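You operate a simulated robot arm through the tools that you are given. There is no shell and no other tool. Be economical: measure what you need, move in short steps, check, and stop when the job is done.

You are at the controls of a simulated two-armed robot. One attempt, no reset.

TASK
Take the rag from the deck behind the grooved roller and lay it out flat on the deck before the grooved roller.

It is judged by the outcome, as a careful person would: the job done as asked, and still so three seconds after it is handed in. It fails if anything else is knocked over, pushed out of place, dropped, spilled or broken.

THE ROBOT
Two 7-joint arms with two-finger parallel grippers on one trunk, on a base that drives. Base frame: it is fixed to the floor where the robot stands at the start and does not move with it; the origin is under the middle of the robot, x ahead of it, y to its left, z up. Lengths are in m, angles in degrees, forces in N, time in s.
The left shoulder is at the start at [0.07, 0.163, 1.29], the right one opposite. Places, roughly: deck before the grooved roller [0.7, -0.8, 0.9]. Payload 3.43 kg a hand.
The tool frame of a hand sits at the grasp point between the pads (the TCP): z along the fingers, y along the line on which they close. The tips reach 0.034 m beyond it. Largest opening 0.128 m; finger width 0.024, thickness 0.012; the body of the gripper, 0.048 by 0.13 m, starts 0.096 m behind the TCP.
Orientation is that of the tool frame in the base frame, as a unit quaternion [w, x, y, z]. With the fingers straight down and closing along the base's y, the tool's x points along the base's -x, its y along +y and its z along -z.

THE INTERFACE
- The arms move only by the tool step_arm. It takes "left_motion", "right_motion" or both (then of equal length, played together; a hand with none holds still); each is one flat list of numbers, 7 for each row, row after row: the shift along the tool's x, y, z in mm, then the turn, a rotation vector about the tool's x, y, z in degrees, then the closure, from 0 (fully open) to 1 (shut). In form: [x, y, z, rx, ry, rz, claw, x, y, z, rx, ry, rz, claw, ...]. A call has 1 to 10 rows; each row shifts and turns the commanded pose from where the row before left it, along the tool's axes as they then stand. Each row takes 0.2 s and may step no farther than 0.05 m and 8.6 degrees from the row before; otherwise, or with a gripper value out of range, the whole call is refused. A pose out of reach is approached as far as the arm can. The call stops where the force on the tool passes 40 N (or 10 N more than at its start, if that is more) or the arm is blocked; 0.2 s more then pass. Each finger travels about 0.153 m/s and halts on what it meets, pressing with about 24 N; the grip force reading is that of the motor and also rises with nothing between the fingers. The clock runs only during rows and for 0.2 s after the last one: add rows that do not move to give the fingers time. The reply holds the time, the measured pose of the TCP, the force on the tool along the base axes, the opening and the grip force, in the units named above and with some noise, with the torque about the TCP (base axes, N m) and any sound that the robot's microphone picked up.
- Cameras (640 x 400 px; columns grow to the right, rows downward): "scene" is now at [0.1132, -0.0517, 1.5131]; the picture's right is [-0.64, -0.77, 0.00], its down [-0.54, 0.45, -0.71] and it looks along [0.55, -0.45, -0.70] (base axes); focal length 284 px, centre (320, 200). "left" rides on the left gripper at [0.076, 0.011, -0.16] in its tool frame; the picture's right is [-0.15, 0.99, 0.00], its down [-0.88, -0.13, -0.46] and it looks along [-0.45, -0.07, 0.89] (tool axes); focal length 234 px, centre (320, 200). "right" rides on the right gripper at [0.076, -0.011, -0.16] in its tool frame; the picture's right is [0.15, 0.99, 0.00], its down [-0.88, 0.13, -0.46] and it looks along [-0.45, 0.07, 0.89] (tool axes); focal length 234 px, centre (320, 200).
- capture(camera): a new picture of that camera. No time passes.
- raise_lower(by): slides the trunk up (or, below 0, down) by that many m; the arms and the scene camera ride with it, the base frame stays. It gives what a move gives, with no picture.
- steer(legs): drives the robot by 1 to 6 legs, each [ahead, left, turn to the left] in m, m and degrees, along the robot's own axes; the way and the turn of a leg run together, so that a leg with both is an arc; at most 1.5 m and 180 degrees a leg. The arms and the cameras ride along, it lands a little off, and it stops where it bumps. It gives what a move gives.
- turn_head(pan, tilt): turns the head with the scene camera to pan (to the left, within 86 degrees either way) and tilt (down, from -29 to 69), counted from straight ahead of the robot. It gives what a move gives.
- locate(camera, pixels): for up to 12 pixels [column, row] of the newest picture of that camera ("zoom" is the newest enlarged one), the place [x, y, z] in the base frame of the surface seen there, good to about 0.003 m, but the place of the scene camera against the robot may be out by one fixed shift of up to 0.012 m in any direction. No time passes.
- close_up(camera, box): a new picture of the part [left, top, right, bottom] of that camera's present view, enlarged. No time passes.
- finish_job(): hands the job in; it is judged then, once.

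Work in short steps. Measure before you move; look again where a grasp or a placing could have gone wrong, and mend it. You have 80 turns and 78 pictures in all, those below and enlarged ones among them. Open the grippers and draw the arms clear of the work before you hand the job in, unless the task says otherwise; then end with one line.

The tools are called after "Request:" as name(argument=value, ...) on one line, values as JSON. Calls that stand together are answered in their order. step_arm: Moves the arms, as the interface text tells. Its arguments: {"type":"object","properties":{"left_motion":{"type":"array"},"right_motion":{"type":"array"}},"required":[]} The other tools are called the same way: raise_lower (by) slides the trunk up or down; steer (legs) drives the base; turn_head (pan, tilt) turns the head that bears the scene camera; capture (camera) takes a picture; locate (camera, pixels) gives the place of the surface under pixels of a picture; close_up (camera, box) takes an enlarged picture of a part of a camera's view; finish_job () hands the job in.

At the start:

```text
t: 0.0
left_ee_pos: [0.5203, -0.0444, 1.1599]
left_orientation: [0.0, 0.0, 1.0, 0.0]
left_force: [0.6, 0.5, -0.6]
left_torque: [-0.03, -0.02, -0.03]
left_gripper_width: 0.1279
left_gripper_force: 0.0
right_ee_pos: [0.3617, -0.5098, 1.2142]
right_orientation: [0.0, 0.0, 1.0, 0.0]
right_force: [0.2, -0.1, -0.5]
right_torque: [0.01, 0.03, -0.04]
right_gripper_width: 0.1279
right_gripper_force: 0.0
trunk travel left (down, up): [-0.771, 0.169]
robot x, y, heading: [-0.0032, 0.0019, -0.1]
head pan, tilt: [-39.5, 44.6]
```

scene: 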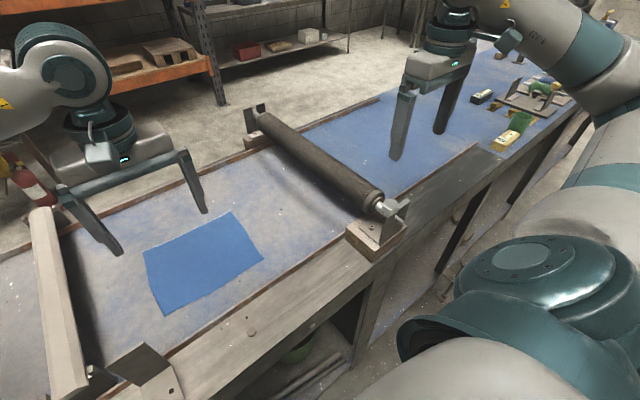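
right: 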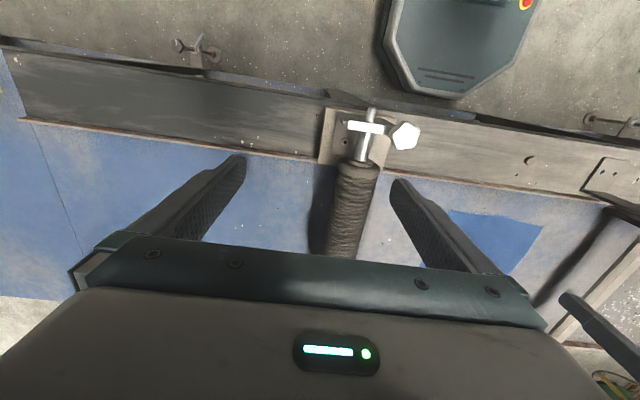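
left: 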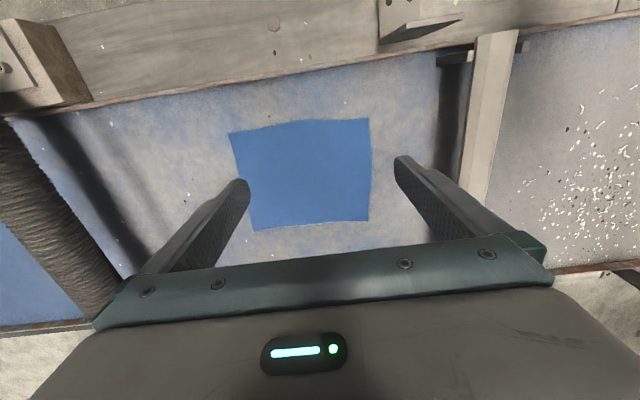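

The blue rag is at scene px (200,262), left of the roller. The target deck is to the right of the roller, around px (440,120). I'll measure both first.

Request:
locate(camera="scene", pixels=[[143, 250], [233, 211], [263, 260], [165, 315], [200, 262], [262, 115], [378, 200], [320, 155], [375, 250], [440, 155], [375, 100], [500, 145]])

Request:
locate(camera="left", pixels=[[229, 132], [368, 119], [371, 220], [254, 230], [300, 170], [45, 190], [490, 100], [60, 105]])

Request:
turn_head(pan=-60, tilt=45)

Request:
capture(camera="scene")

```text
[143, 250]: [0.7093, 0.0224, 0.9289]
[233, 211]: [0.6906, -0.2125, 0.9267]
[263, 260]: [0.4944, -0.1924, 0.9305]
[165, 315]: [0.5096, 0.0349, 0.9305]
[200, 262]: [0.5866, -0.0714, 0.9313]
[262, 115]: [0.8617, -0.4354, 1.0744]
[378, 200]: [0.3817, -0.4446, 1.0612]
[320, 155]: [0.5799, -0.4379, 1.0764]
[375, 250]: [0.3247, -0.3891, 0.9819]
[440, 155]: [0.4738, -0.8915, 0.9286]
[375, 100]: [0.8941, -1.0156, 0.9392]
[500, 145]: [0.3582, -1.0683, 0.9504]
```

```text
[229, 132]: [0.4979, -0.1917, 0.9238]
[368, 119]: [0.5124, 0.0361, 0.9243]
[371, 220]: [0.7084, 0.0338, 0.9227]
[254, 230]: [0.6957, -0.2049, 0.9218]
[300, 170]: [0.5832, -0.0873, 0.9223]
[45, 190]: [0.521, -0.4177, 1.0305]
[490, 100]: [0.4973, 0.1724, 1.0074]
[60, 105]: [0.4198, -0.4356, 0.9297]
```

```text
t: 0.8
left_ee_pos: [0.5197, -0.0442, 1.1596]
left_orientation: [-0.001, 0.0, 1.0, 0.0]
left_force: [0.3, 0.1, -0.7]
left_torque: [0.01, 0.01, -0.03]
left_gripper_width: 0.1281
left_gripper_force: 0.1
right_ee_pos: [0.362, -0.5106, 1.2151]
right_orientation: [0.0, 0.001, 1.0, 0.0]
right_force: [0.0, -0.2, 1.1]
right_torque: [0.03, -0.02, 0.03]
right_gripper_width: 0.1281
right_gripper_force: 0.2
trunk travel left (down, up): [-0.771, 0.169]
robot x, y, heading: [-0.0, 0.0008, 0.1]
head pan, tilt: [-60.0, 45.0]
```

```text
74 pictures are left
```

scene: 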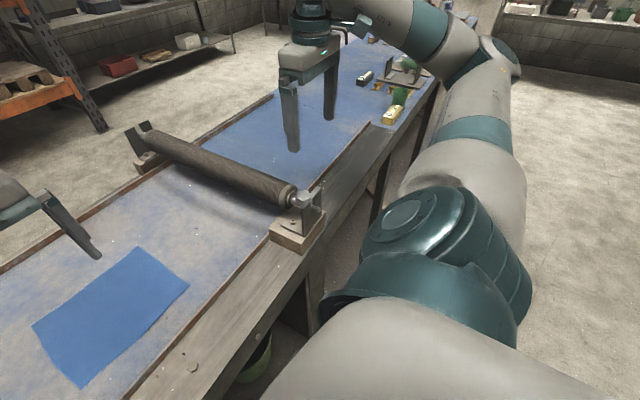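

Rag corners are about (0.50,-0.19), (0.51,0.035), (0.71,0.034) and (0.70,-0.205), with the surface at about 0.923. The roller lies along x at y≈-0.44 and tops out at about 1.08. I'll pinch the two near corners with both hands, so first I bring both hands above them, partly closed.

Request:
step_arm(right_motion=[-19.4, 43.1, 0, 0, 0, 0, 0, -19.4, 43.1, 0, 0, 0, 0, 0, -19.4, 43.1, 0, 0, 0, 0, 0, -19.4, 43.1, 0, 0, 0, 0, 0.2, -19.4, 43.1, 0, 0, 0, 0, 0.4, -19.4, 43.1, 0, 0, 0, 0, 0.6, -19.4, 43.1, 0, 0, 0, 0, 0.72, -19.4, 43.1, 0, 0, 0, 0, 0.72, 0, 0, 0, 0, 0, 0, 0.72], left_motion=[-0.6, 6.8, 0, 0, 0, 0, 0, -0.6, 6.8, 0, 0, 0, 0, 0, -0.6, 6.8, 0, 0, 0, 0, 0, -0.6, 6.8, 0, 0, 0, 0, 0.2, -0.6, 6.8, 0, 0, 0, 0, 0.4, -0.6, 6.8, 0, 0, 0, 0, 0.6, -0.6, 6.8, 0, 0, 0, 0, 0.72, -0.6, 6.8, 0, 0, 0, 0, 0.72, 0, 0, 0, 0, 0, 0, 0.72])

Request:
capture(camera="left")

Request:
capture(camera="right")

```text
t: 2.8
left_ee_pos: [0.5239, 0.0085, 1.1586]
left_orientation: [0.001, 0.0, 1.0, 0.001]
left_force: [-0.2, -0.8, 0.6]
left_torque: [0.04, -0.01, 0.0]
left_gripper_width: 0.0357
left_gripper_force: 0.0
right_ee_pos: [0.5171, -0.1666, 1.2141]
right_orientation: [0.0, 0.0, 1.0, 0.0]
right_force: [0.1, 0.0, 1.0]
right_torque: [-0.02, -0.03, 0.03]
right_gripper_width: 0.0358
right_gripper_force: 0.1
trunk travel left (down, up): [-0.771, 0.169]
robot x, y, heading: [-0.0018, 0.0, 0.1]
head pan, tilt: [-60.0, 45.0]
```

```text
73 pictures are left
```

left: 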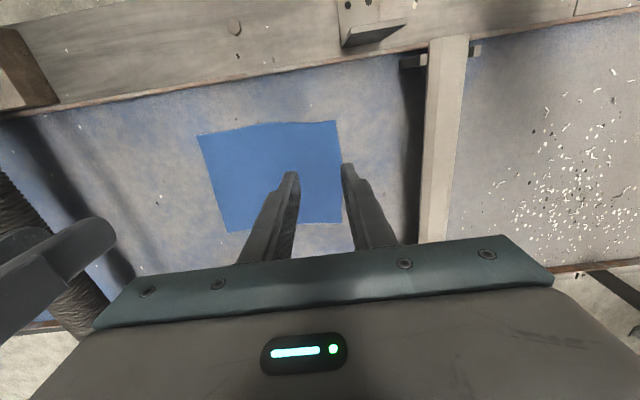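

```text
72 pictures are left
```

right: 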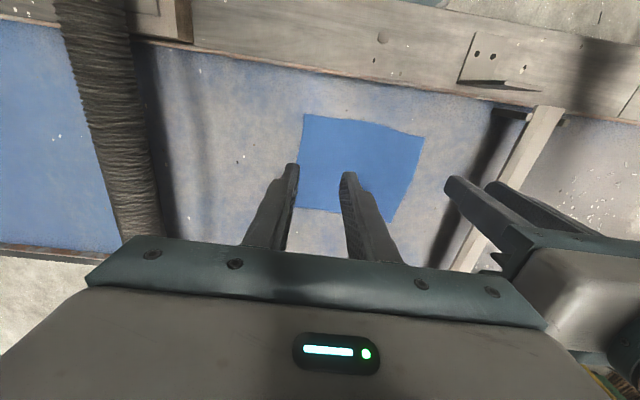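

Both hands are above the near corners. I'll check the corner positions and the bare deck height from the wrist cameras.

Request:
locate(camera="left", pixels=[[197, 136], [334, 121], [341, 222], [229, 231], [365, 120], [180, 180]])

Request:
locate(camera="right", pixels=[[304, 115], [423, 137], [390, 222], [260, 115], [230, 180], [30, 150]])

```text
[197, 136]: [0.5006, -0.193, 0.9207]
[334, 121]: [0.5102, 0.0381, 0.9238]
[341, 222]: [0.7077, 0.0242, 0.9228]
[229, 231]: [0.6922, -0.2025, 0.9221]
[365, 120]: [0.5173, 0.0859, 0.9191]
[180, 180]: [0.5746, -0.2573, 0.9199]
```

```text
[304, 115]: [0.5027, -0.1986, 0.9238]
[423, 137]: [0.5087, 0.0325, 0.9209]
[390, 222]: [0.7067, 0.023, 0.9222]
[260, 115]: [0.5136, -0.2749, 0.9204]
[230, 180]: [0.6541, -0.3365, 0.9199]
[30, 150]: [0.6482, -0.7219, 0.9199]
```

The deck is at z=0.920 and the rag top at about 0.923, so the tips touch when the TCP is near 0.955. I'm lowering both hands to about 0.966.

Request:
step_arm(right_motion=[0, 0, 41, 0, 0, 0, 0.72, 0, 0, 41, 0, 0, 0, 0.72, 0, 0, 41, 0, 0, 0, 0.72, 0, 0, 41, 0, 0, 0, 0.72, 0, 0, 41, 0, 0, 0, 0.72, 0, 0, 25, 0, 0, 0, 0.72, 0, 0, 18, 0, 0, 0, 0.72, 0, 0, 0, 0, 0, 0, 0.72], left_motion=[0, 0, 30, 0, 0, 0, 0.72, 0, 0, 30, 0, 0, 0, 0.72, 0, 0, 30, 0, 0, 0, 0.72, 0, 0, 30, 0, 0, 0, 0.72, 0, 0, 30, 0, 0, 0, 0.72, 0, 0, 25, 0, 0, 0, 0.72, 0, 0, 18, 0, 0, 0, 0.72, 0, 0, 0, 0, 0, 0, 0.72])

Request:
capture(camera="left")

Request:
capture(camera="right")

```text
t: 4.6
left_ee_pos: [0.5245, 0.0113, 0.9677]
left_orientation: [0.0, 0.0, 1.0, 0.001]
left_force: [-0.4, 0.0, -0.4]
left_torque: [-0.01, 0.02, 0.0]
left_gripper_width: 0.0359
left_gripper_force: 0.0
right_ee_pos: [0.5141, -0.1626, 0.9689]
right_orientation: [0.0, 0.0, 1.0, 0.0]
right_force: [-0.1, 0.7, 0.5]
right_torque: [0.03, 0.02, -0.01]
right_gripper_width: 0.036
right_gripper_force: 0.0
trunk travel left (down, up): [-0.771, 0.169]
robot x, y, heading: [-0.0026, 0.0003, 0.1]
head pan, tilt: [-60.0, 45.0]
```

```text
71 pictures are left
```

left: 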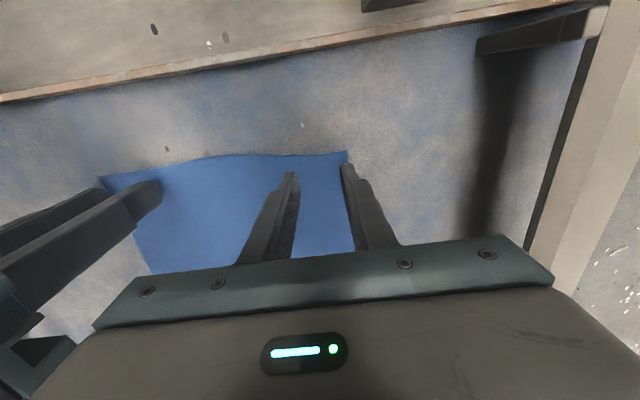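

```text
70 pictures are left
```

right: 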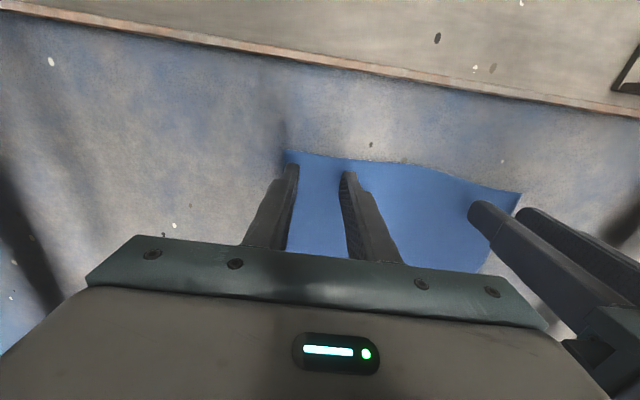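

Each pair of fingers straddles the cloth about 15 mm in from the near edge. I'll lower both gently to contact.

Request:
step_arm(right_motion=[0, 0, 5, 0, 0, 0, 0.72, 0, 0, 5, 0, 0, 0, 0.72, 0, 0, 4, 0, 0, 0, 0.72, 0, 0, 0, 0, 0, 0, 0.72], left_motion=[0, 0, 5, 0, 0, 0, 0.72, 0, 0, 5, 0, 0, 0, 0.72, 0, 0, 3, 0, 0, 0, 0.72, 0, 0, 0, 0, 0, 0, 0.72])

```text
t: 5.6
left_ee_pos: [0.5229, 0.0107, 0.9551]
left_orientation: [0.001, 0.0, 1.0, 0.001]
left_force: [-0.9, -1.1, 2.6]
left_torque: [-0.04, 0.02, 0.0]
left_gripper_width: 0.0361
left_gripper_force: 0.0
right_ee_pos: [0.5158, -0.1631, 0.9559]
right_orientation: [0.003, 0.0, 1.0, 0.001]
right_force: [0.5, -0.1, 21.9]
right_torque: [-0.11, 0.06, 0.05]
right_gripper_width: 0.0358
right_gripper_force: 0.0
trunk travel left (down, up): [-0.771, 0.169]
robot x, y, heading: [0.0007, 0.0007, -0.4]
head pan, tilt: [-60.0, 45.0]
```

The right hand presses with 22 N and the left with 2.6 N. I'll ease the right up 1.5 mm, then close both slowly.

Request:
step_arm(right_motion=[0, 0, -1.5, 0, 0, 0, 0.72, 0, 0, 0, 0, 0, 0, 0.8, 0, 0, 0, 0, 0, 0, 0.88, 0, 0, 0, 0, 0, 0, 0.96, 0, 0, 0, 0, 0, 0, 1, 0, 0, 0, 0, 0, 0, 1], left_motion=[0, 0, 0.7, 0, 0, 0, 0.72, 0, 0, 0, 0, 0, 0, 0.8, 0, 0, 0, 0, 0, 0, 0.88, 0, 0, 0, 0, 0, 0, 0.96, 0, 0, 0, 0, 0, 0, 1, 0, 0, 0, 0, 0, 0, 1])

Request:
capture(camera="left")

Request:
capture(camera="right")

```text
t: 7.0
left_ee_pos: [0.5225, 0.011, 0.9549]
left_orientation: [0.002, 0.0, 1.0, -0.001]
left_force: [1.7, -3.6, 27.5]
left_torque: [-0.22, -0.12, -0.05]
left_gripper_width: 0.0087
left_gripper_force: 23.8
right_ee_pos: [0.516, -0.1655, 0.9555]
right_orientation: [0.001, 0.0, 1.0, -0.001]
right_force: [0.2, 1.2, 6.6]
right_torque: [0.02, 0.01, 0.0]
right_gripper_width: 0.0001
right_gripper_force: 24.0
trunk travel left (down, up): [-0.771, 0.169]
robot x, y, heading: [-0.0008, -0.0012, 0.1]
head pan, tilt: [-60.0, 45.0]
```

```text
69 pictures are left
```

left: 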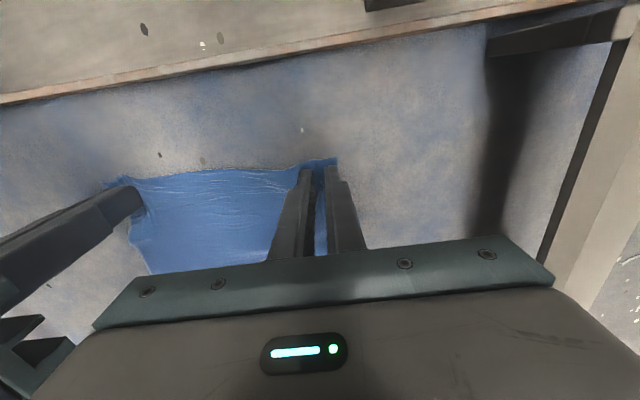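

```text
68 pictures are left
```

right: 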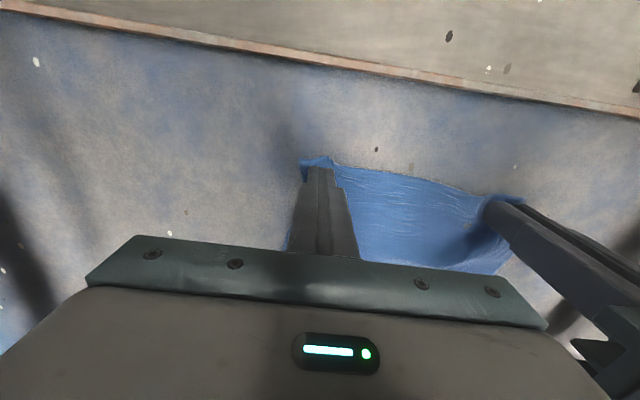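

The left hand has a fold 8.7 mm thick, but the right reads 0 mm. I'll lift both 30 mm to see what is held.

Request:
step_arm(right_motion=[0, 0, -10, 0, 0, 0, 1, 0, 0, -10, 0, 0, 0, 1, 0, 0, -10, 0, 0, 0, 1], left_motion=[0, 0, -10, 0, 0, 0, 1, 0, 0, -10, 0, 0, 0, 1, 0, 0, -10, 0, 0, 0, 1])

Request:
capture(camera="left")

Request:
capture(camera="right")

```text
t: 7.8
left_ee_pos: [0.5232, 0.0114, 0.9826]
left_orientation: [0.0, 0.0, 1.0, 0.001]
left_force: [-0.9, 0.6, 0.9]
left_torque: [0.02, 0.0, -0.01]
left_gripper_width: 0.0019
left_gripper_force: 23.9
right_ee_pos: [0.5181, -0.165, 0.9844]
right_orientation: [0.0, 0.001, 1.0, 0.0]
right_force: [0.1, -0.2, 0.0]
right_torque: [0.01, -0.02, -0.02]
right_gripper_width: 0.0001
right_gripper_force: 23.6
trunk travel left (down, up): [-0.771, 0.169]
robot x, y, heading: [-0.0027, 0.0011, -0.1]
head pan, tilt: [-60.0, 45.0]
```

```text
67 pictures are left
```

left: 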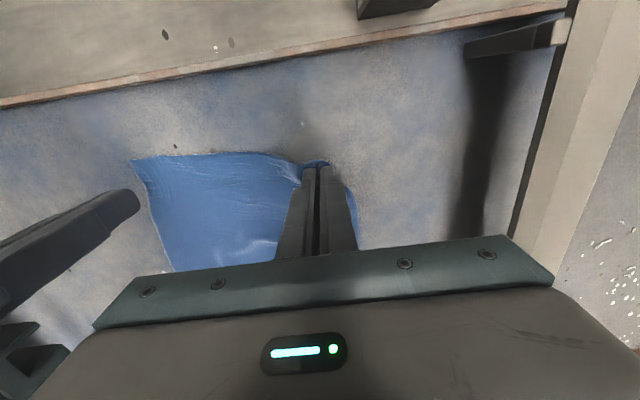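

```text
66 pictures are left
```

right: 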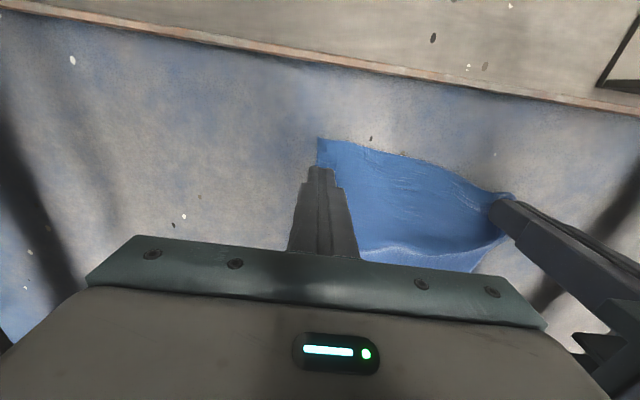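

The left hand holds the rag and the right slipped off. I'll re-measure the right corner before trying again.

Request:
locate(camera="right", pixels=[[319, 140], [340, 145], [345, 170], [370, 180], [370, 152]])

Request:
locate(camera="left", pixels=[[132, 160], [150, 210], [175, 265], [185, 180]])

```text
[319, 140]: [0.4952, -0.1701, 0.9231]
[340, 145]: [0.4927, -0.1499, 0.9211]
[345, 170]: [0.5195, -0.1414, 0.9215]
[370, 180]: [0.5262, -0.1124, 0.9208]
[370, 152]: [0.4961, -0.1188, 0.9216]
```

```text
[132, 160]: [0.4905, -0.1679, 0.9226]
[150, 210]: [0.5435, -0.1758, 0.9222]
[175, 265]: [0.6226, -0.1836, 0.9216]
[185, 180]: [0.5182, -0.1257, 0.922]
```

The corner is now at (0.493,-0.169). I'll shift the right hand about 27 mm in +y with a 30 mm opening and press to about 20 N this time, since pressure is what made the left grip work.

Request:
step_arm(right_motion=[2, 9, 0, 0, 0, 0, 0.9, 2, 9, 0, 0, 0, 0, 0.77, 2, 9, 0, 0, 0, 0, 0.77, 0, 0, 10, 0, 0, 0, 0.77, 0, 0, 10, 0, 0, 0, 0.77, 0, 0, 8, 0, 0, 0, 0.77, 0, 0, 3.3, 0, 0, 0, 0.77, 0, 0, 0, 0, 0, 0, 0.77])

Request:
capture(camera="right")

```text
t: 9.6
left_ee_pos: [0.5239, 0.0118, 0.9834]
left_orientation: [0.0, 0.0, 1.0, -0.001]
left_force: [0.1, 0.5, 0.0]
left_torque: [-0.03, 0.03, 0.02]
left_gripper_width: 0.002
left_gripper_force: 23.7
right_ee_pos: [0.51, -0.1378, 0.9562]
right_orientation: [0.002, 0.0, 1.0, 0.0]
right_force: [0.4, 0.4, 15.0]
right_torque: [-0.02, -0.01, 0.02]
right_gripper_width: 0.0294
right_gripper_force: 0.1
trunk travel left (down, up): [-0.771, 0.169]
robot x, y, heading: [0.0013, 0.0017, 0.1]
head pan, tilt: [-60.0, 45.0]
```

```text
65 pictures are left
```

right: 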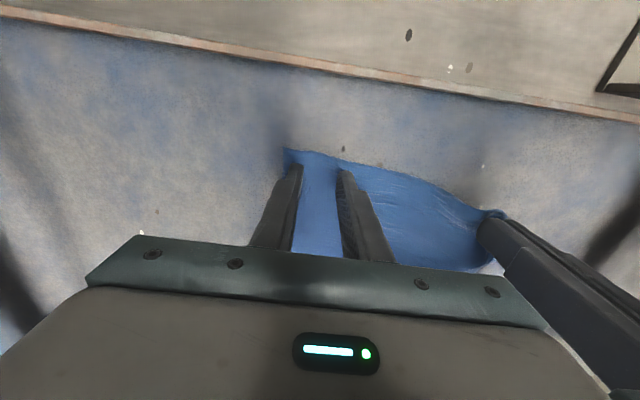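

Contact is 15 N with both fingers on the cloth. I'll press slightly more and close.

Request:
step_arm(right_motion=[0, 0, 0.8, 0, 0, 0, 0.77, 0, 0, 0, 0, 0, 0, 0.85, 0, 0, 0, 0, 0, 0, 0.93, 0, 0, 0, 0, 0, 0, 1, 0, 0, 0, 0, 0, 0, 1, 0, 0, 0, 0, 0, 0, 1])

Request:
capture(camera="right")

```text
t: 11.2
left_ee_pos: [0.5231, 0.0121, 0.9833]
left_orientation: [0.001, 0.001, 1.0, 0.0]
left_force: [0.2, -0.5, 0.2]
left_torque: [0.03, 0.05, 0.0]
left_gripper_width: 0.0022
left_gripper_force: 24.0
right_ee_pos: [0.5119, -0.1368, 0.9546]
right_orientation: [0.002, 0.001, 1.0, 0.001]
right_force: [-4.5, -0.6, 17.1]
right_torque: [-0.04, 0.29, -0.01]
right_gripper_width: 0.0002
right_gripper_force: 23.8
trunk travel left (down, up): [-0.771, 0.169]
robot x, y, heading: [-0.0003, -0.0036, 0.2]
head pan, tilt: [-60.0, 45.0]
stopped in row 6 (right hand): the force on the tool passed its limit (the readings are from after the stop); the commanded pose is now the measured one
```

```text
64 pictures are left
```

right: 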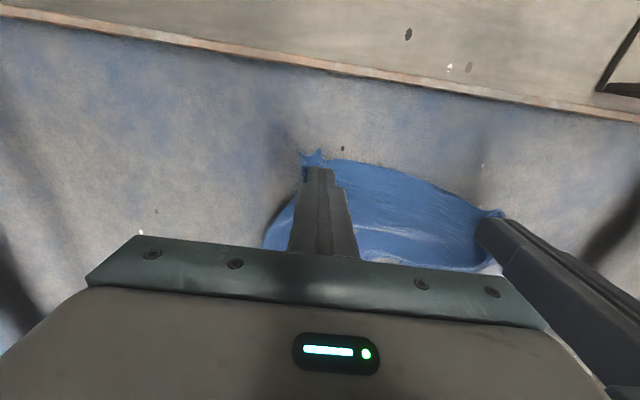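

A bunch shows at the tip, but the width reads 0. I'll lift the right hand 25 mm to test.

Request:
step_arm(right_motion=[0, 0, -9, 0, 0, 0, 1, 0, 0, -9, 0, 0, 0, 1, 0, 0, -9, 0, 0, 0, 1])

Request:
capture(camera="right")

```text
t: 12.0
left_ee_pos: [0.5241, 0.0125, 0.9828]
left_orientation: [0.0, 0.0, 1.0, 0.0]
left_force: [0.3, 0.1, -0.5]
left_torque: [0.03, 0.0, -0.02]
left_gripper_width: 0.002
left_gripper_force: 24.3
right_ee_pos: [0.5127, -0.1387, 0.9809]
right_orientation: [0.001, 0.001, 1.0, 0.0]
right_force: [-0.6, 0.3, 0.7]
right_torque: [0.02, -0.03, 0.0]
right_gripper_width: 0.0
right_gripper_force: 24.3
trunk travel left (down, up): [-0.771, 0.169]
robot x, y, heading: [-0.0028, 0.0003, 0.1]
head pan, tilt: [-60.0, 45.0]
```

```text
63 pictures are left
```

right: 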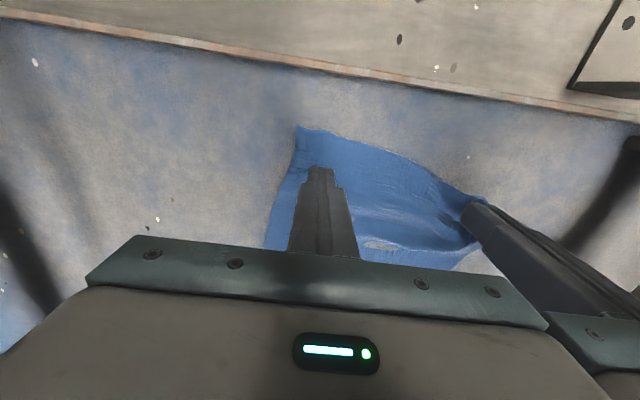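

The right hand failed again. The corner shows at px (297,128), so I'll locate it and try a wider pinch with more pressure.

Request:
locate(camera="right", pixels=[[298, 130], [340, 140], [380, 155], [345, 170], [270, 240], [400, 200]])

Request:
close_up(camera="left", box=[100, 130, 400, 290])

```text
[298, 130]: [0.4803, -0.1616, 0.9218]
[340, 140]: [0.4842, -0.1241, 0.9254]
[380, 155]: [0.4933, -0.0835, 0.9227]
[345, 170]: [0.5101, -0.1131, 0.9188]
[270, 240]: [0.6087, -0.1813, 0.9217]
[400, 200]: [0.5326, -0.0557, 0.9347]
```

```text
2.13 times, centred on (250, 210) of left
```

zoom: 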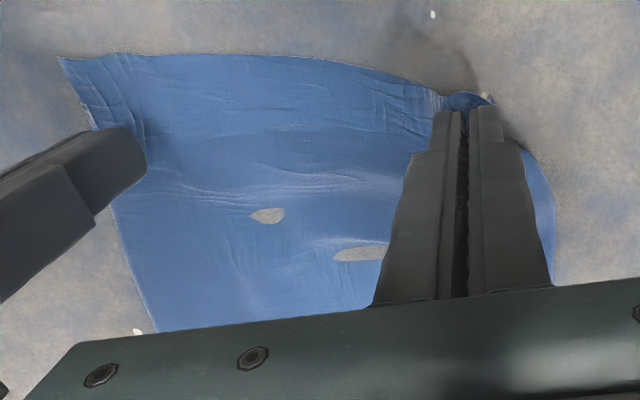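

The corner is at (0.480,-0.162). I'll retry with the right hand centred at (0.497,-0.135), opened 45 mm and pressed firmly.

Request:
step_arm(right_motion=[8, 1, 0, 0, 0, 0, 0.8, 8, 1, 0, 0, 0, 0, 0.65, 0, 0, 10, 0, 0, 0, 0.65, 0, 0, 10, 0, 0, 0, 0.65, 0, 0, 8, 0, 0, 0, 0.65, 0, 0, 2.4, 0, 0, 0, 0.65, 0, 0, 0, 0, 0, 0, 0.65])

Request:
capture(camera="right")

```text
t: 13.5
left_ee_pos: [0.5235, 0.0099, 0.9841]
left_orientation: [0.001, 0.0, 1.0, 0.0]
left_force: [1.0, -0.4, 0.1]
left_torque: [-0.01, 0.01, -0.01]
left_gripper_width: 0.0023
left_gripper_force: 24.9
right_ee_pos: [0.4983, -0.1352, 0.9553]
right_orientation: [0.006, 0.001, 1.0, 0.002]
right_force: [-4.9, -1.8, 21.3]
right_torque: [-0.34, 0.33, -0.06]
right_gripper_width: 0.0449
right_gripper_force: 0.1
trunk travel left (down, up): [-0.771, 0.169]
robot x, y, heading: [0.0037, -0.0003, -0.2]
head pan, tilt: [-60.0, 45.0]
stopped in row 7 (right hand): the force on the tool passed its limit (the readings are from after the stop); the commanded pose is now the measured one
```

```text
61 pictures are left
```

right: 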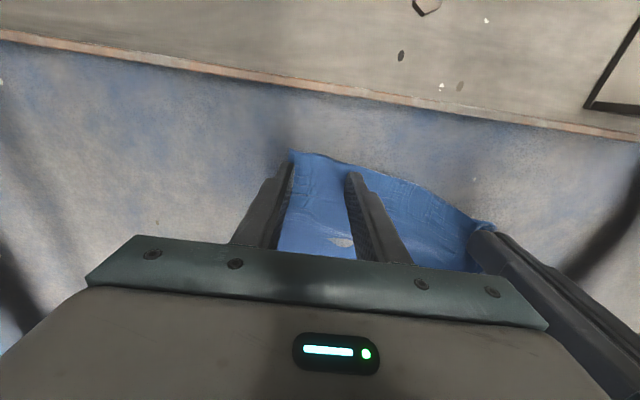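

It is in contact at 21 N with 45 mm of cloth between the fingers. I'll close slowly, rising slightly in the middle so the fold can come up.

Request:
step_arm(right_motion=[0, 0, 0, 0, 0, 0, 0.72, 0, 0, 0, 0, 0, 0, 0.8, 0, 0, -0.3, 0, 0, 0, 0.86, 0, 0, -0.4, 0, 0, 0, 0.92, 0, 0, -0.4, 0, 0, 0, 1, 0, 0, -0.4, 0, 0, 0, 1, 0, 0, 0, 0, 0, 0, 1])

Request:
capture(camera="right")

```text
t: 15.1
left_ee_pos: [0.5213, 0.0109, 0.984]
left_orientation: [0.001, 0.001, 1.0, -0.001]
left_force: [-2.3, -4.0, -0.9]
left_torque: [-0.19, 0.1, -0.08]
left_gripper_width: 0.0021
left_gripper_force: 24.2
right_ee_pos: [0.4967, -0.1347, 0.9557]
right_orientation: [0.007, 0.001, 1.0, 0.002]
right_force: [4.9, 5.5, 26.2]
right_torque: [0.21, 0.02, -0.11]
right_gripper_width: 0.0028
right_gripper_force: 24.4
trunk travel left (down, up): [-0.771, 0.169]
robot x, y, heading: [0.0025, -0.0012, 0.2]
head pan, tilt: [-60.0, 45.0]
```

```text
60 pictures are left
```

right: 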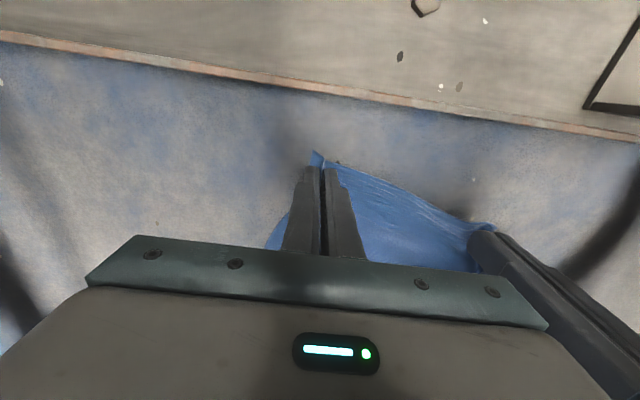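

Now there is 2.8 mm in the right grip and tension on the left hand, so both hold cloth. I'll lift both 40 mm and check.

Request:
step_arm(right_motion=[0, 0, -10, 0, 0, 0, 1, 0, 0, -10, 0, 0, 0, 1, 0, 0, -10, 0, 0, 0, 1, 0, 0, -10, 0, 0, 0, 1, 0, 0, -10, 0, 0, 0, 1, 0, 0, -10, 0, 0, 0, 1], left_motion=[0, -1, 0, 0, 0, 0, 1, 0, -1, 0, 0, 0, 0, 1, 0, -1, -5, 0, 0, 0, 1, 0, 0, -10, 0, 0, 0, 1, 0, 0, -10, 0, 0, 0, 1, 0, 0, -10, 0, 0, 0, 1])

Request:
capture(camera="right")

Request:
capture(camera="left")

```text
t: 16.5
left_ee_pos: [0.5244, 0.0094, 1.0177]
left_orientation: [0.0, 0.0, 1.0, -0.001]
left_force: [-0.8, -1.8, 0.0]
left_torque: [-0.07, 0.03, -0.05]
left_gripper_width: 0.002
left_gripper_force: 24.0
right_ee_pos: [0.4982, -0.136, 1.0156]
right_orientation: [0.004, 0.0, 1.0, 0.0]
right_force: [0.7, 2.3, 0.3]
right_torque: [0.11, -0.04, -0.03]
right_gripper_width: 0.0027
right_gripper_force: 23.9
trunk travel left (down, up): [-0.771, 0.169]
robot x, y, heading: [-0.0002, -0.0025, -0.2]
head pan, tilt: [-60.0, 45.0]
```

```text
59 pictures are left
```

right: 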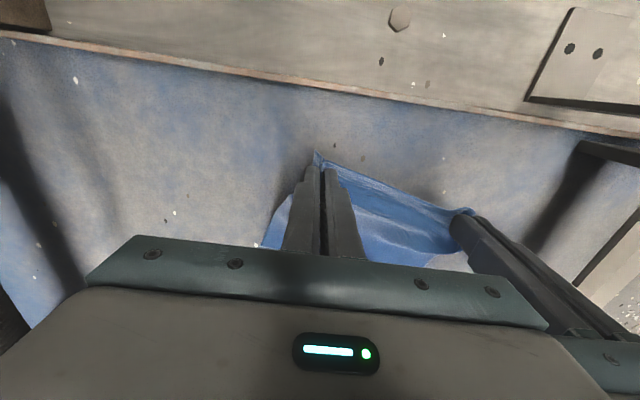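

```text
58 pictures are left
```

left: 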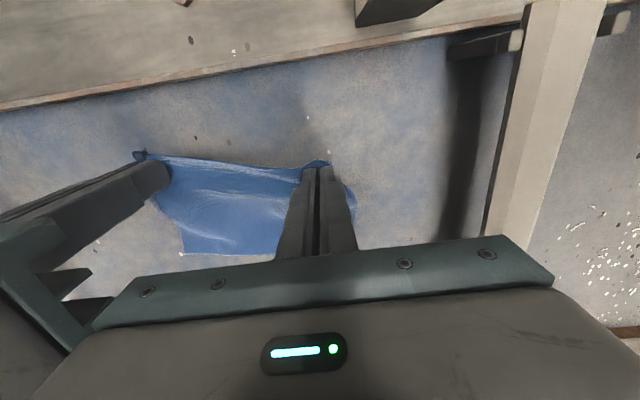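

Both corners are held with a straight edge between them. I'm raising the trunk so the hanging rag can clear the roller.

Request:
raise_lower(by=0.16)

Request:
step_arm(right_motion=[0, 0, -25, 0, 0, 0, 1, 0, 0, -25, 0, 0, 0, 1, 0, 0, -25, 0, 0, 0, 1, 0, 0, -25, 0, 0, 0, 1, 0, 0, -25, 0, 0, 0, 1, 0, 0, -25, 0, 0, 0, 1, 0, 0, -25, 0, 0, 0, 1, 0, 0, -25, 0, 0, 0, 1, 0, 0, 0, 0, 0, 0, 1], left_motion=[0, 0, -25, 0, 0, 0, 1, 0, 0, -25, 0, 0, 0, 1, 0, 0, -25, 0, 0, 0, 1, 0, 0, -25, 0, 0, 0, 1, 0, 0, -25, 0, 0, 0, 1, 0, 0, -25, 0, 0, 0, 1, 0, 0, -25, 0, 0, 0, 1, 0, 0, -25, 0, 0, 0, 1, 0, 0, 0, 0, 0, 0, 1])

Request:
turn_head(pan=-25, tilt=40)

Request:
capture(camera="scene")

```text
t: 18.3
left_ee_pos: [0.5235, 0.0075, 1.1762]
left_orientation: [0.001, 0.001, 1.0, 0.0]
left_force: [-0.4, -2.0, -0.2]
left_torque: [-0.11, 0.04, -0.04]
left_gripper_width: 0.0022
left_gripper_force: 23.9
right_ee_pos: [0.4981, -0.1355, 1.1762]
right_orientation: [0.005, 0.001, 1.0, 0.003]
right_force: [1.2, 3.4, 0.4]
right_torque: [0.07, -0.02, -0.06]
right_gripper_width: 0.0026
right_gripper_force: 24.2
trunk travel left (down, up): [-0.931, 0.009]
robot x, y, heading: [0.0052, -0.0015, -0.0]
head pan, tilt: [-60.0, 45.0]
```

```text
t: 20.3
left_ee_pos: [0.5229, 0.007, 1.3773]
left_orientation: [-0.001, 0.001, 1.0, 0.0]
left_force: [-0.6, -2.2, -0.3]
left_torque: [-0.08, 0.04, -0.04]
left_gripper_width: 0.0022
left_gripper_force: 23.6
right_ee_pos: [0.4967, -0.1354, 1.372]
right_orientation: [0.004, 0.001, 1.0, 0.002]
right_force: [0.5, 2.3, -0.3]
right_torque: [0.05, 0.02, -0.03]
right_gripper_width: 0.0025
right_gripper_force: 24.4
trunk travel left (down, up): [-0.931, 0.009]
robot x, y, heading: [-0.0036, -0.0003, -0.3]
head pan, tilt: [-60.0, 45.0]
```

```text
t: 21.3
left_ee_pos: [0.5231, 0.0068, 1.3768]
left_orientation: [0.001, 0.0, 1.0, 0.0]
left_force: [-0.7, -1.5, 0.7]
left_torque: [-0.08, 0.03, -0.06]
left_gripper_width: 0.0022
left_gripper_force: 23.6
right_ee_pos: [0.4969, -0.1365, 1.3736]
right_orientation: [0.005, 0.002, 1.0, 0.002]
right_force: [0.8, 3.5, 0.5]
right_torque: [0.09, -0.04, -0.01]
right_gripper_width: 0.0024
right_gripper_force: 23.9
trunk travel left (down, up): [-0.931, 0.009]
robot x, y, heading: [0.0013, -0.001, 0.3]
head pan, tilt: [-25.0, 40.0]
```

```text
57 pictures are left
```

scene: 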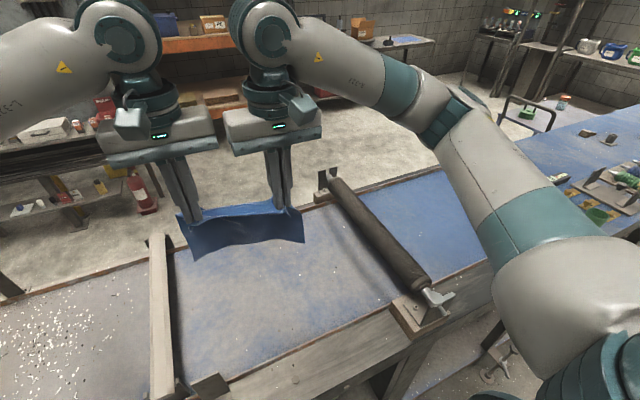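

The rag hangs from both hands. I'll measure its lower edge and look toward the target and the floor on the right before driving.

Request:
locate(camera="scene", pixels=[[197, 258], [250, 247], [301, 240], [240, 225], [435, 295], [340, 185], [620, 190], [600, 215], [500, 370]])

Request:
turn_head(pan=-80, tilt=40)

Request:
capture(camera="scene")

```text
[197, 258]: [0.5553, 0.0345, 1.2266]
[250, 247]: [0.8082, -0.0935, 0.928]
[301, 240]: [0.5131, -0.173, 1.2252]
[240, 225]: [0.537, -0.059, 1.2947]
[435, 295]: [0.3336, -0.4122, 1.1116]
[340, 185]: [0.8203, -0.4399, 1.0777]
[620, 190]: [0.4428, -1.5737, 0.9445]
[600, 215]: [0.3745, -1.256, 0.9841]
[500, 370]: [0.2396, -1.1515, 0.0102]
```

```text
t: 22.6
left_ee_pos: [0.5235, 0.0069, 1.3777]
left_orientation: [0.0, 0.0, 1.0, 0.0]
left_force: [-0.5, -2.5, -1.1]
left_torque: [-0.07, 0.06, 0.0]
left_gripper_width: 0.0022
left_gripper_force: 24.2
right_ee_pos: [0.4966, -0.1368, 1.374]
right_orientation: [0.006, 0.002, 1.0, 0.001]
right_force: [0.5, 1.7, -0.5]
right_torque: [0.07, -0.03, -0.09]
right_gripper_width: 0.0024
right_gripper_force: 24.2
trunk travel left (down, up): [-0.931, 0.009]
robot x, y, heading: [-0.0032, 0.0006, -0.3]
head pan, tilt: [-80.0, 40.0]
```

```text
56 pictures are left
```

scene: 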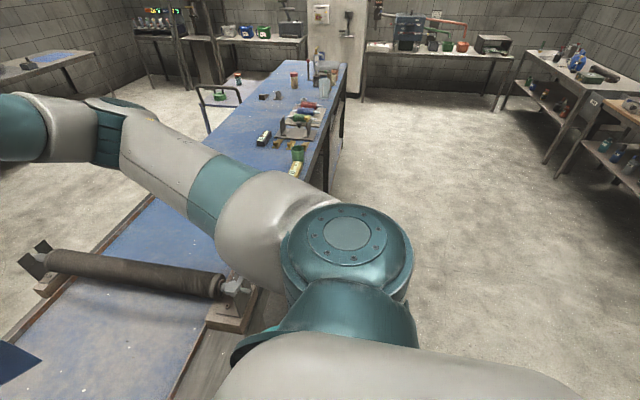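

The rag's lowest edge is at about 1.225, well above the roller (1.08) and its knob (1.11), and the floor to the right looks clear. I'll back up 0.1 m for leg clearance and drive right in two legs.

Request:
steer(legs=[[-0.1, 0, 0], [0, -0.36, 0]])

Request:
capture(camera="scene")

```text
t: 25.6
left_ee_pos: [0.4224, -0.3459, 1.3776]
left_orientation: [0.0, 0.001, 1.0, -0.002]
left_force: [-2.0, -1.5, -0.3]
left_torque: [-0.09, 0.06, -0.03]
left_gripper_width: 0.0023
left_gripper_force: 24.3
right_ee_pos: [0.3965, -0.4902, 1.3732]
right_orientation: [0.005, 0.001, 1.0, 0.0]
right_force: [0.5, 2.5, -0.2]
right_torque: [0.07, -0.04, -0.03]
right_gripper_width: 0.0025
right_gripper_force: 24.8
trunk travel left (down, up): [-0.931, 0.009]
robot x, y, heading: [-0.1021, -0.3606, -0.0]
head pan, tilt: [-80.0, 40.0]
```

```text
55 pictures are left
```

scene: 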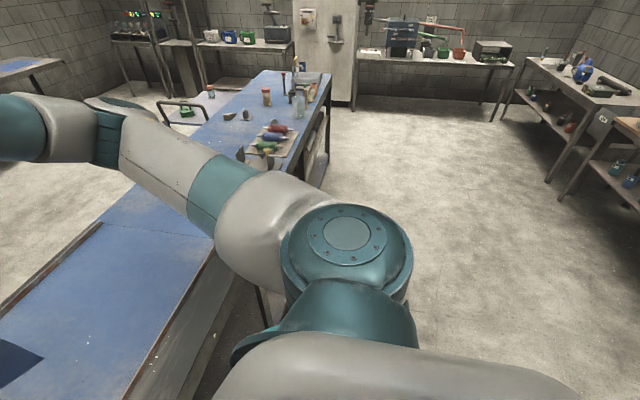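

The path is clear, so I continue right by 0.36 m and then look ahead at the rag and target.

Request:
steer(legs=[[0, -0.36, 0]])

Request:
turn_head(pan=-10, tilt=45)

Request:
capture(camera="scene")

Request:
capture(camera="right")

```text
t: 27.9
left_ee_pos: [0.4223, -0.6991, 1.3764]
left_orientation: [0.0, 0.002, 1.0, -0.001]
left_force: [-0.9, -2.6, -0.1]
left_torque: [-0.12, 0.06, -0.03]
left_gripper_width: 0.0018
left_gripper_force: 23.7
right_ee_pos: [0.3951, -0.8441, 1.3738]
right_orientation: [0.005, 0.003, 1.0, 0.002]
right_force: [0.7, 2.3, -0.8]
right_torque: [0.1, 0.0, -0.03]
right_gripper_width: 0.0027
right_gripper_force: 24.1
trunk travel left (down, up): [-0.931, 0.009]
robot x, y, heading: [-0.0984, -0.7055, -0.0]
head pan, tilt: [-80.0, 40.0]
```

```text
t: 29.3
left_ee_pos: [0.4219, -0.7031, 1.3771]
left_orientation: [0.0, 0.003, 1.0, 0.0]
left_force: [-1.2, -2.8, -0.2]
left_torque: [-0.07, 0.05, -0.06]
left_gripper_width: 0.0021
left_gripper_force: 24.1
right_ee_pos: [0.3949, -0.8451, 1.3744]
right_orientation: [0.005, 0.002, 1.0, 0.002]
right_force: [2.1, 2.7, -0.8]
right_torque: [0.1, -0.01, -0.05]
right_gripper_width: 0.0025
right_gripper_force: 24.3
trunk travel left (down, up): [-0.931, 0.009]
robot x, y, heading: [-0.1008, -0.7048, -0.3]
head pan, tilt: [-10.0, 45.0]
```

```text
54 pictures are left
```

scene: 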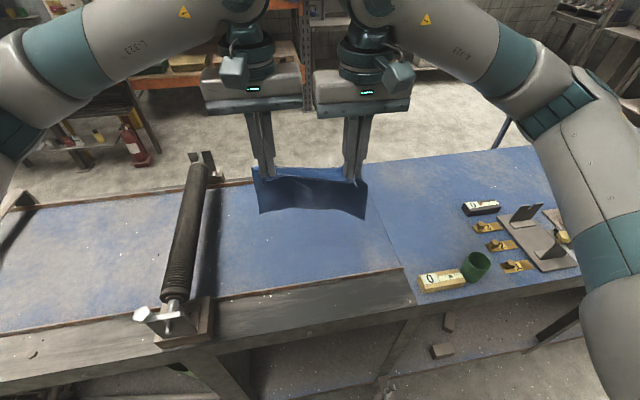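

```text
53 pictures are left
```

right: 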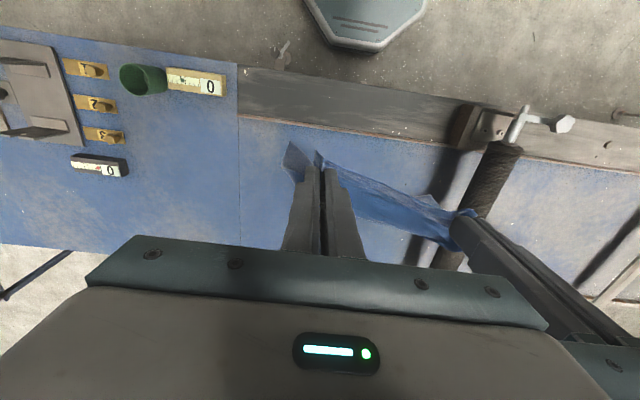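

I'll measure the target deck bounds: the roller, the seam at px (380,240), the fore and aft ledges, and the rag's lower edge.

Request:
locate(camera="scene", pixels=[[385, 235], [400, 266], [300, 285], [220, 292], [240, 180], [258, 212], [365, 217], [310, 207], [440, 285], [300, 240], [200, 270], [310, 175]])

Request:
locate(camera="right", pixels=[[240, 180], [240, 110], [230, 90], [260, 160], [430, 150], [240, 235]])

```text
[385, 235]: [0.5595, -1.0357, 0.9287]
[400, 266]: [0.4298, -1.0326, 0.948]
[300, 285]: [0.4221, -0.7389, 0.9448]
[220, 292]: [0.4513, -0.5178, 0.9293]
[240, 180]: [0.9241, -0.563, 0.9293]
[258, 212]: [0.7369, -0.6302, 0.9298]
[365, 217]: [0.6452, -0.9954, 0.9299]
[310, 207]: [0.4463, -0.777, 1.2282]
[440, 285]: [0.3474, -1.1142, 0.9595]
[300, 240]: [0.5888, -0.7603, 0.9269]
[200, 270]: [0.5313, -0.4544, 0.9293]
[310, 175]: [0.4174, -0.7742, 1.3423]
```

```text
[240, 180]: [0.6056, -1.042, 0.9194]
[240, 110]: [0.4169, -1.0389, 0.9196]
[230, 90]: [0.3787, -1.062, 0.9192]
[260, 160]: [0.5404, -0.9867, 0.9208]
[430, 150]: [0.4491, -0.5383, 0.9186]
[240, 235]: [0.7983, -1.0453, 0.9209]
```

The target deck spans y≈-0.52 to -1.04 and x≈0.43 to 0.92. I want the rag's far edge at x≈0.77 and its centre at y≈-0.77. I'll drive forward 0.1 m and then extend both hands in x.

Request:
steer(legs=[[0.1, 0, 0]])

Request:
step_arm(right_motion=[-30, 0, 0, 0, 0, 0, 1, -30, 0, 0, 0, 0, 0, 1, -30, 0, 10, 0, 0, 0, 1, -30, 0, 10, 0, 0, 0, 1, -30, 0, 10, 0, 0, 0, 1, -30, 0, 10, 0, 0, 0, 1, -30, 0, 10, 0, 0, 0, 1, -30, 0, 10, 0, 0, 0, 1, 0, 0, 20, 0, 0, 0, 1, 0, 0, 20, 0, 0, 0, 1], left_motion=[-30, 0, 0, 0, 0, 0, 1, -30, 0, 0, 0, 0, 0, 1, -30, 0, 10, 0, 0, 0, 1, -30, 0, 10, 0, 0, 0, 1, -30, 0, 10, 0, 0, 0, 1, -30, 0, 10, 0, 0, 0, 1, -30, 0, 10, 0, 0, 0, 1, -30, 0, 10, 0, 0, 0, 1, 0, 0, 20, 0, 0, 0, 1, 0, 0, 20, 0, 0, 0, 1])

Request:
capture(camera="scene")

```text
t: 30.4
left_ee_pos: [0.5166, -0.701, 1.379]
left_orientation: [0.003, 0.001, 1.0, 0.0]
left_force: [-1.5, -1.7, -0.5]
left_torque: [-0.1, -0.01, -0.01]
left_gripper_width: 0.0021
left_gripper_force: 24.0
right_ee_pos: [0.4896, -0.8453, 1.3759]
right_orientation: [0.008, 0.002, 1.0, 0.002]
right_force: [1.3, 1.8, -0.2]
right_torque: [0.07, -0.08, -0.02]
right_gripper_width: 0.003
right_gripper_force: 24.4
trunk travel left (down, up): [-0.931, 0.009]
robot x, y, heading: [-0.001, -0.7056, -0.0]
head pan, tilt: [-10.0, 45.0]
```

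```text
t: 32.6
left_ee_pos: [0.7616, -0.7012, 1.2768]
left_orientation: [0.001, 0.003, 1.0, 0.0]
left_force: [-0.7, -1.6, 0.4]
left_torque: [-0.09, 0.01, -0.02]
left_gripper_width: 0.002
left_gripper_force: 23.9
right_ee_pos: [0.7366, -0.8451, 1.2761]
right_orientation: [0.006, 0.002, 1.0, 0.002]
right_force: [0.4, 1.0, -0.2]
right_torque: [0.05, -0.02, -0.02]
right_gripper_width: 0.0025
right_gripper_force: 24.1
trunk travel left (down, up): [-0.931, 0.009]
robot x, y, heading: [-0.0021, -0.7103, -0.1]
head pan, tilt: [-10.0, 45.0]
```

```text
52 pictures are left
```

scene: 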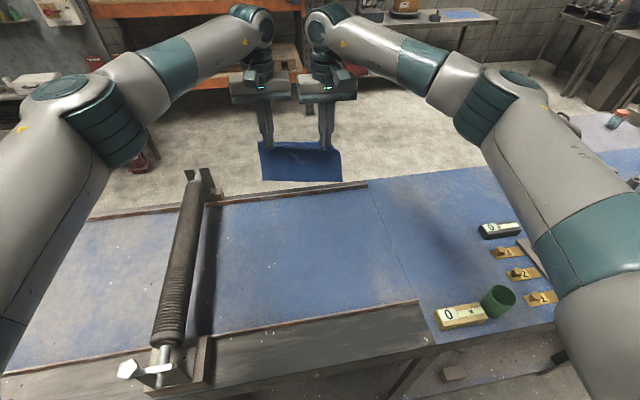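

The rag hangs clear with its lower edge around 1.13. I'm lowering both hands straight down so the edge nearly touches the deck at x≈0.75.

Request:
step_arm(right_motion=[0, 0, 25, 0, 0, 0, 1, 0, 0, 25, 0, 0, 0, 1, 0, 0, 25, 0, 0, 0, 1, 0, 0, 25, 0, 0, 0, 1, 0, 0, 25, 0, 0, 0, 1, 0, 0, 25, 0, 0, 0, 1, 0, 0, 25, 0, 0, 0, 1, 0, 0, 15, 0, 0, 0, 1, 0, 0, 0, 0, 0, 0, 1], left_motion=[0, 0, 25, 0, 0, 0, 1, 0, 0, 25, 0, 0, 0, 1, 0, 0, 25, 0, 0, 0, 1, 0, 0, 25, 0, 0, 0, 1, 0, 0, 25, 0, 0, 0, 1, 0, 0, 25, 0, 0, 0, 1, 0, 0, 25, 0, 0, 0, 1, 0, 0, 15, 0, 0, 0, 1, 0, 0, 0, 0, 0, 0, 1])

Request:
capture(camera="scene")

```text
t: 34.6
left_ee_pos: [0.761, -0.6998, 1.0857]
left_orientation: [0.001, 0.002, 1.0, 0.0]
left_force: [-0.9, -1.8, 0.1]
left_torque: [-0.03, 0.03, -0.04]
left_gripper_width: 0.0022
left_gripper_force: 23.8
right_ee_pos: [0.7369, -0.843, 1.0861]
right_orientation: [0.005, 0.001, 1.0, 0.001]
right_force: [0.7, 1.4, -0.9]
right_torque: [0.05, -0.04, -0.01]
right_gripper_width: 0.0026
right_gripper_force: 24.5
trunk travel left (down, up): [-0.931, 0.009]
robot x, y, heading: [-0.0021, -0.709, -0.2]
head pan, tilt: [-10.0, 45.0]
```

```text
51 pictures are left
```

scene: 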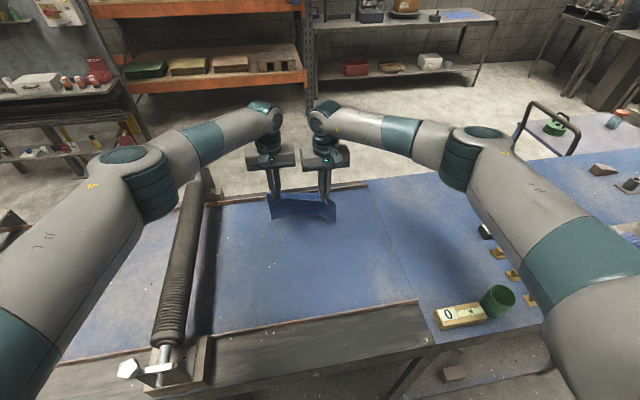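

I'll zoom in on the rag to see whether its lower edge touches the deck.

Request:
close_up(camera="scene", box=[220, 140, 400, 253])

Request:
locate(camera="scene", pixels=[[276, 217], [305, 213], [333, 220], [300, 203], [145, 185]])

```text
3.54 times, centred on (310, 196) of scene
```

zoom: 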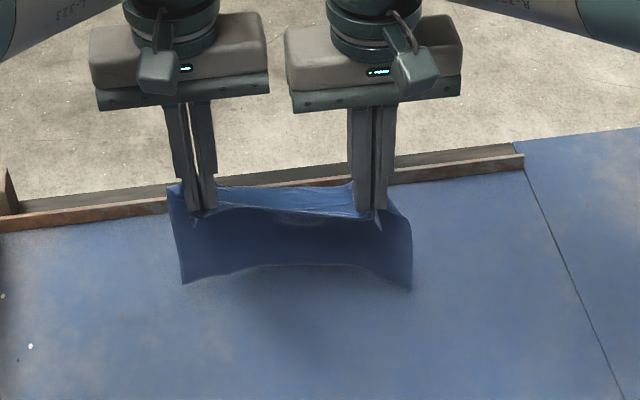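

```text
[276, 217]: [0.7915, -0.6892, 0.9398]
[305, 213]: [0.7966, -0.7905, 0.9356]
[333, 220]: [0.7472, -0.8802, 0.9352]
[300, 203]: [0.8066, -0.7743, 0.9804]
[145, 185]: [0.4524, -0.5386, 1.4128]
```

The lower edge is just above the deck at x≈0.75 to 0.80. I'll touch it down, then sweep the hands toward the robot while lowering to lay the rag out.

Request:
step_arm(right_motion=[0, 0, 10, 0, 0, 0, 1, 0, 0, 10, 0, 0, 0, 1, 15, 0, 5, 0, 0, 0, 1, 20, 0, 8, 0, 0, 0, 1, 20, 0, 10, 0, 0, 0, 1, 20, 0, 14, 0, 0, 0, 1, 20, 0, 16, 0, 0, 0, 1, 0, 0, 0, 0, 0, 0, 1], left_motion=[0, 0, 10, 0, 0, 0, 1, 0, 0, 10, 0, 0, 0, 1, 15, 0, 5, 0, 0, 0, 1, 20, 0, 8, 0, 0, 0, 1, 20, 0, 10, 0, 0, 0, 1, 20, 0, 14, 0, 0, 0, 1, 20, 0, 16, 0, 0, 0, 1, 0, 0, 0, 0, 0, 0, 1])

Request:
close_up(camera="scene", box=[200, 140, 420, 278])

```text
t: 36.4
left_ee_pos: [0.6682, -0.7018, 1.0125]
left_orientation: [0.0, 0.0, 1.0, 0.0]
left_force: [-0.2, -1.8, -0.3]
left_torque: [-0.04, 0.03, 0.01]
left_gripper_width: 0.0022
left_gripper_force: 24.1
right_ee_pos: [0.6439, -0.8431, 1.0116]
right_orientation: [0.005, 0.002, 1.0, 0.002]
right_force: [0.7, 1.6, -1.0]
right_torque: [0.03, -0.03, -0.03]
right_gripper_width: 0.0027
right_gripper_force: 24.1
trunk travel left (down, up): [-0.931, 0.009]
robot x, y, heading: [-0.004, -0.7042, -0.3]
head pan, tilt: [-10.0, 45.0]
```

```text
2.90 times, centred on (310, 209) of scene
```

zoom: 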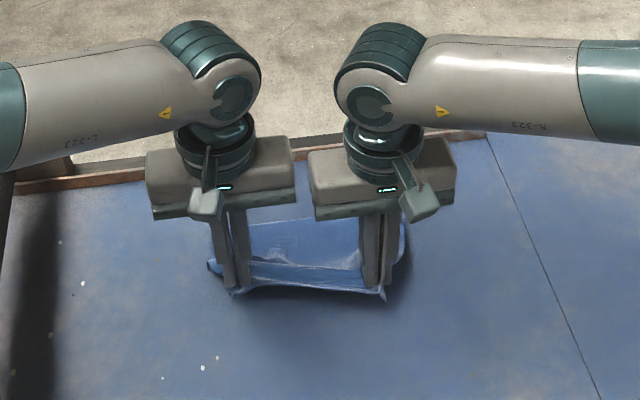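

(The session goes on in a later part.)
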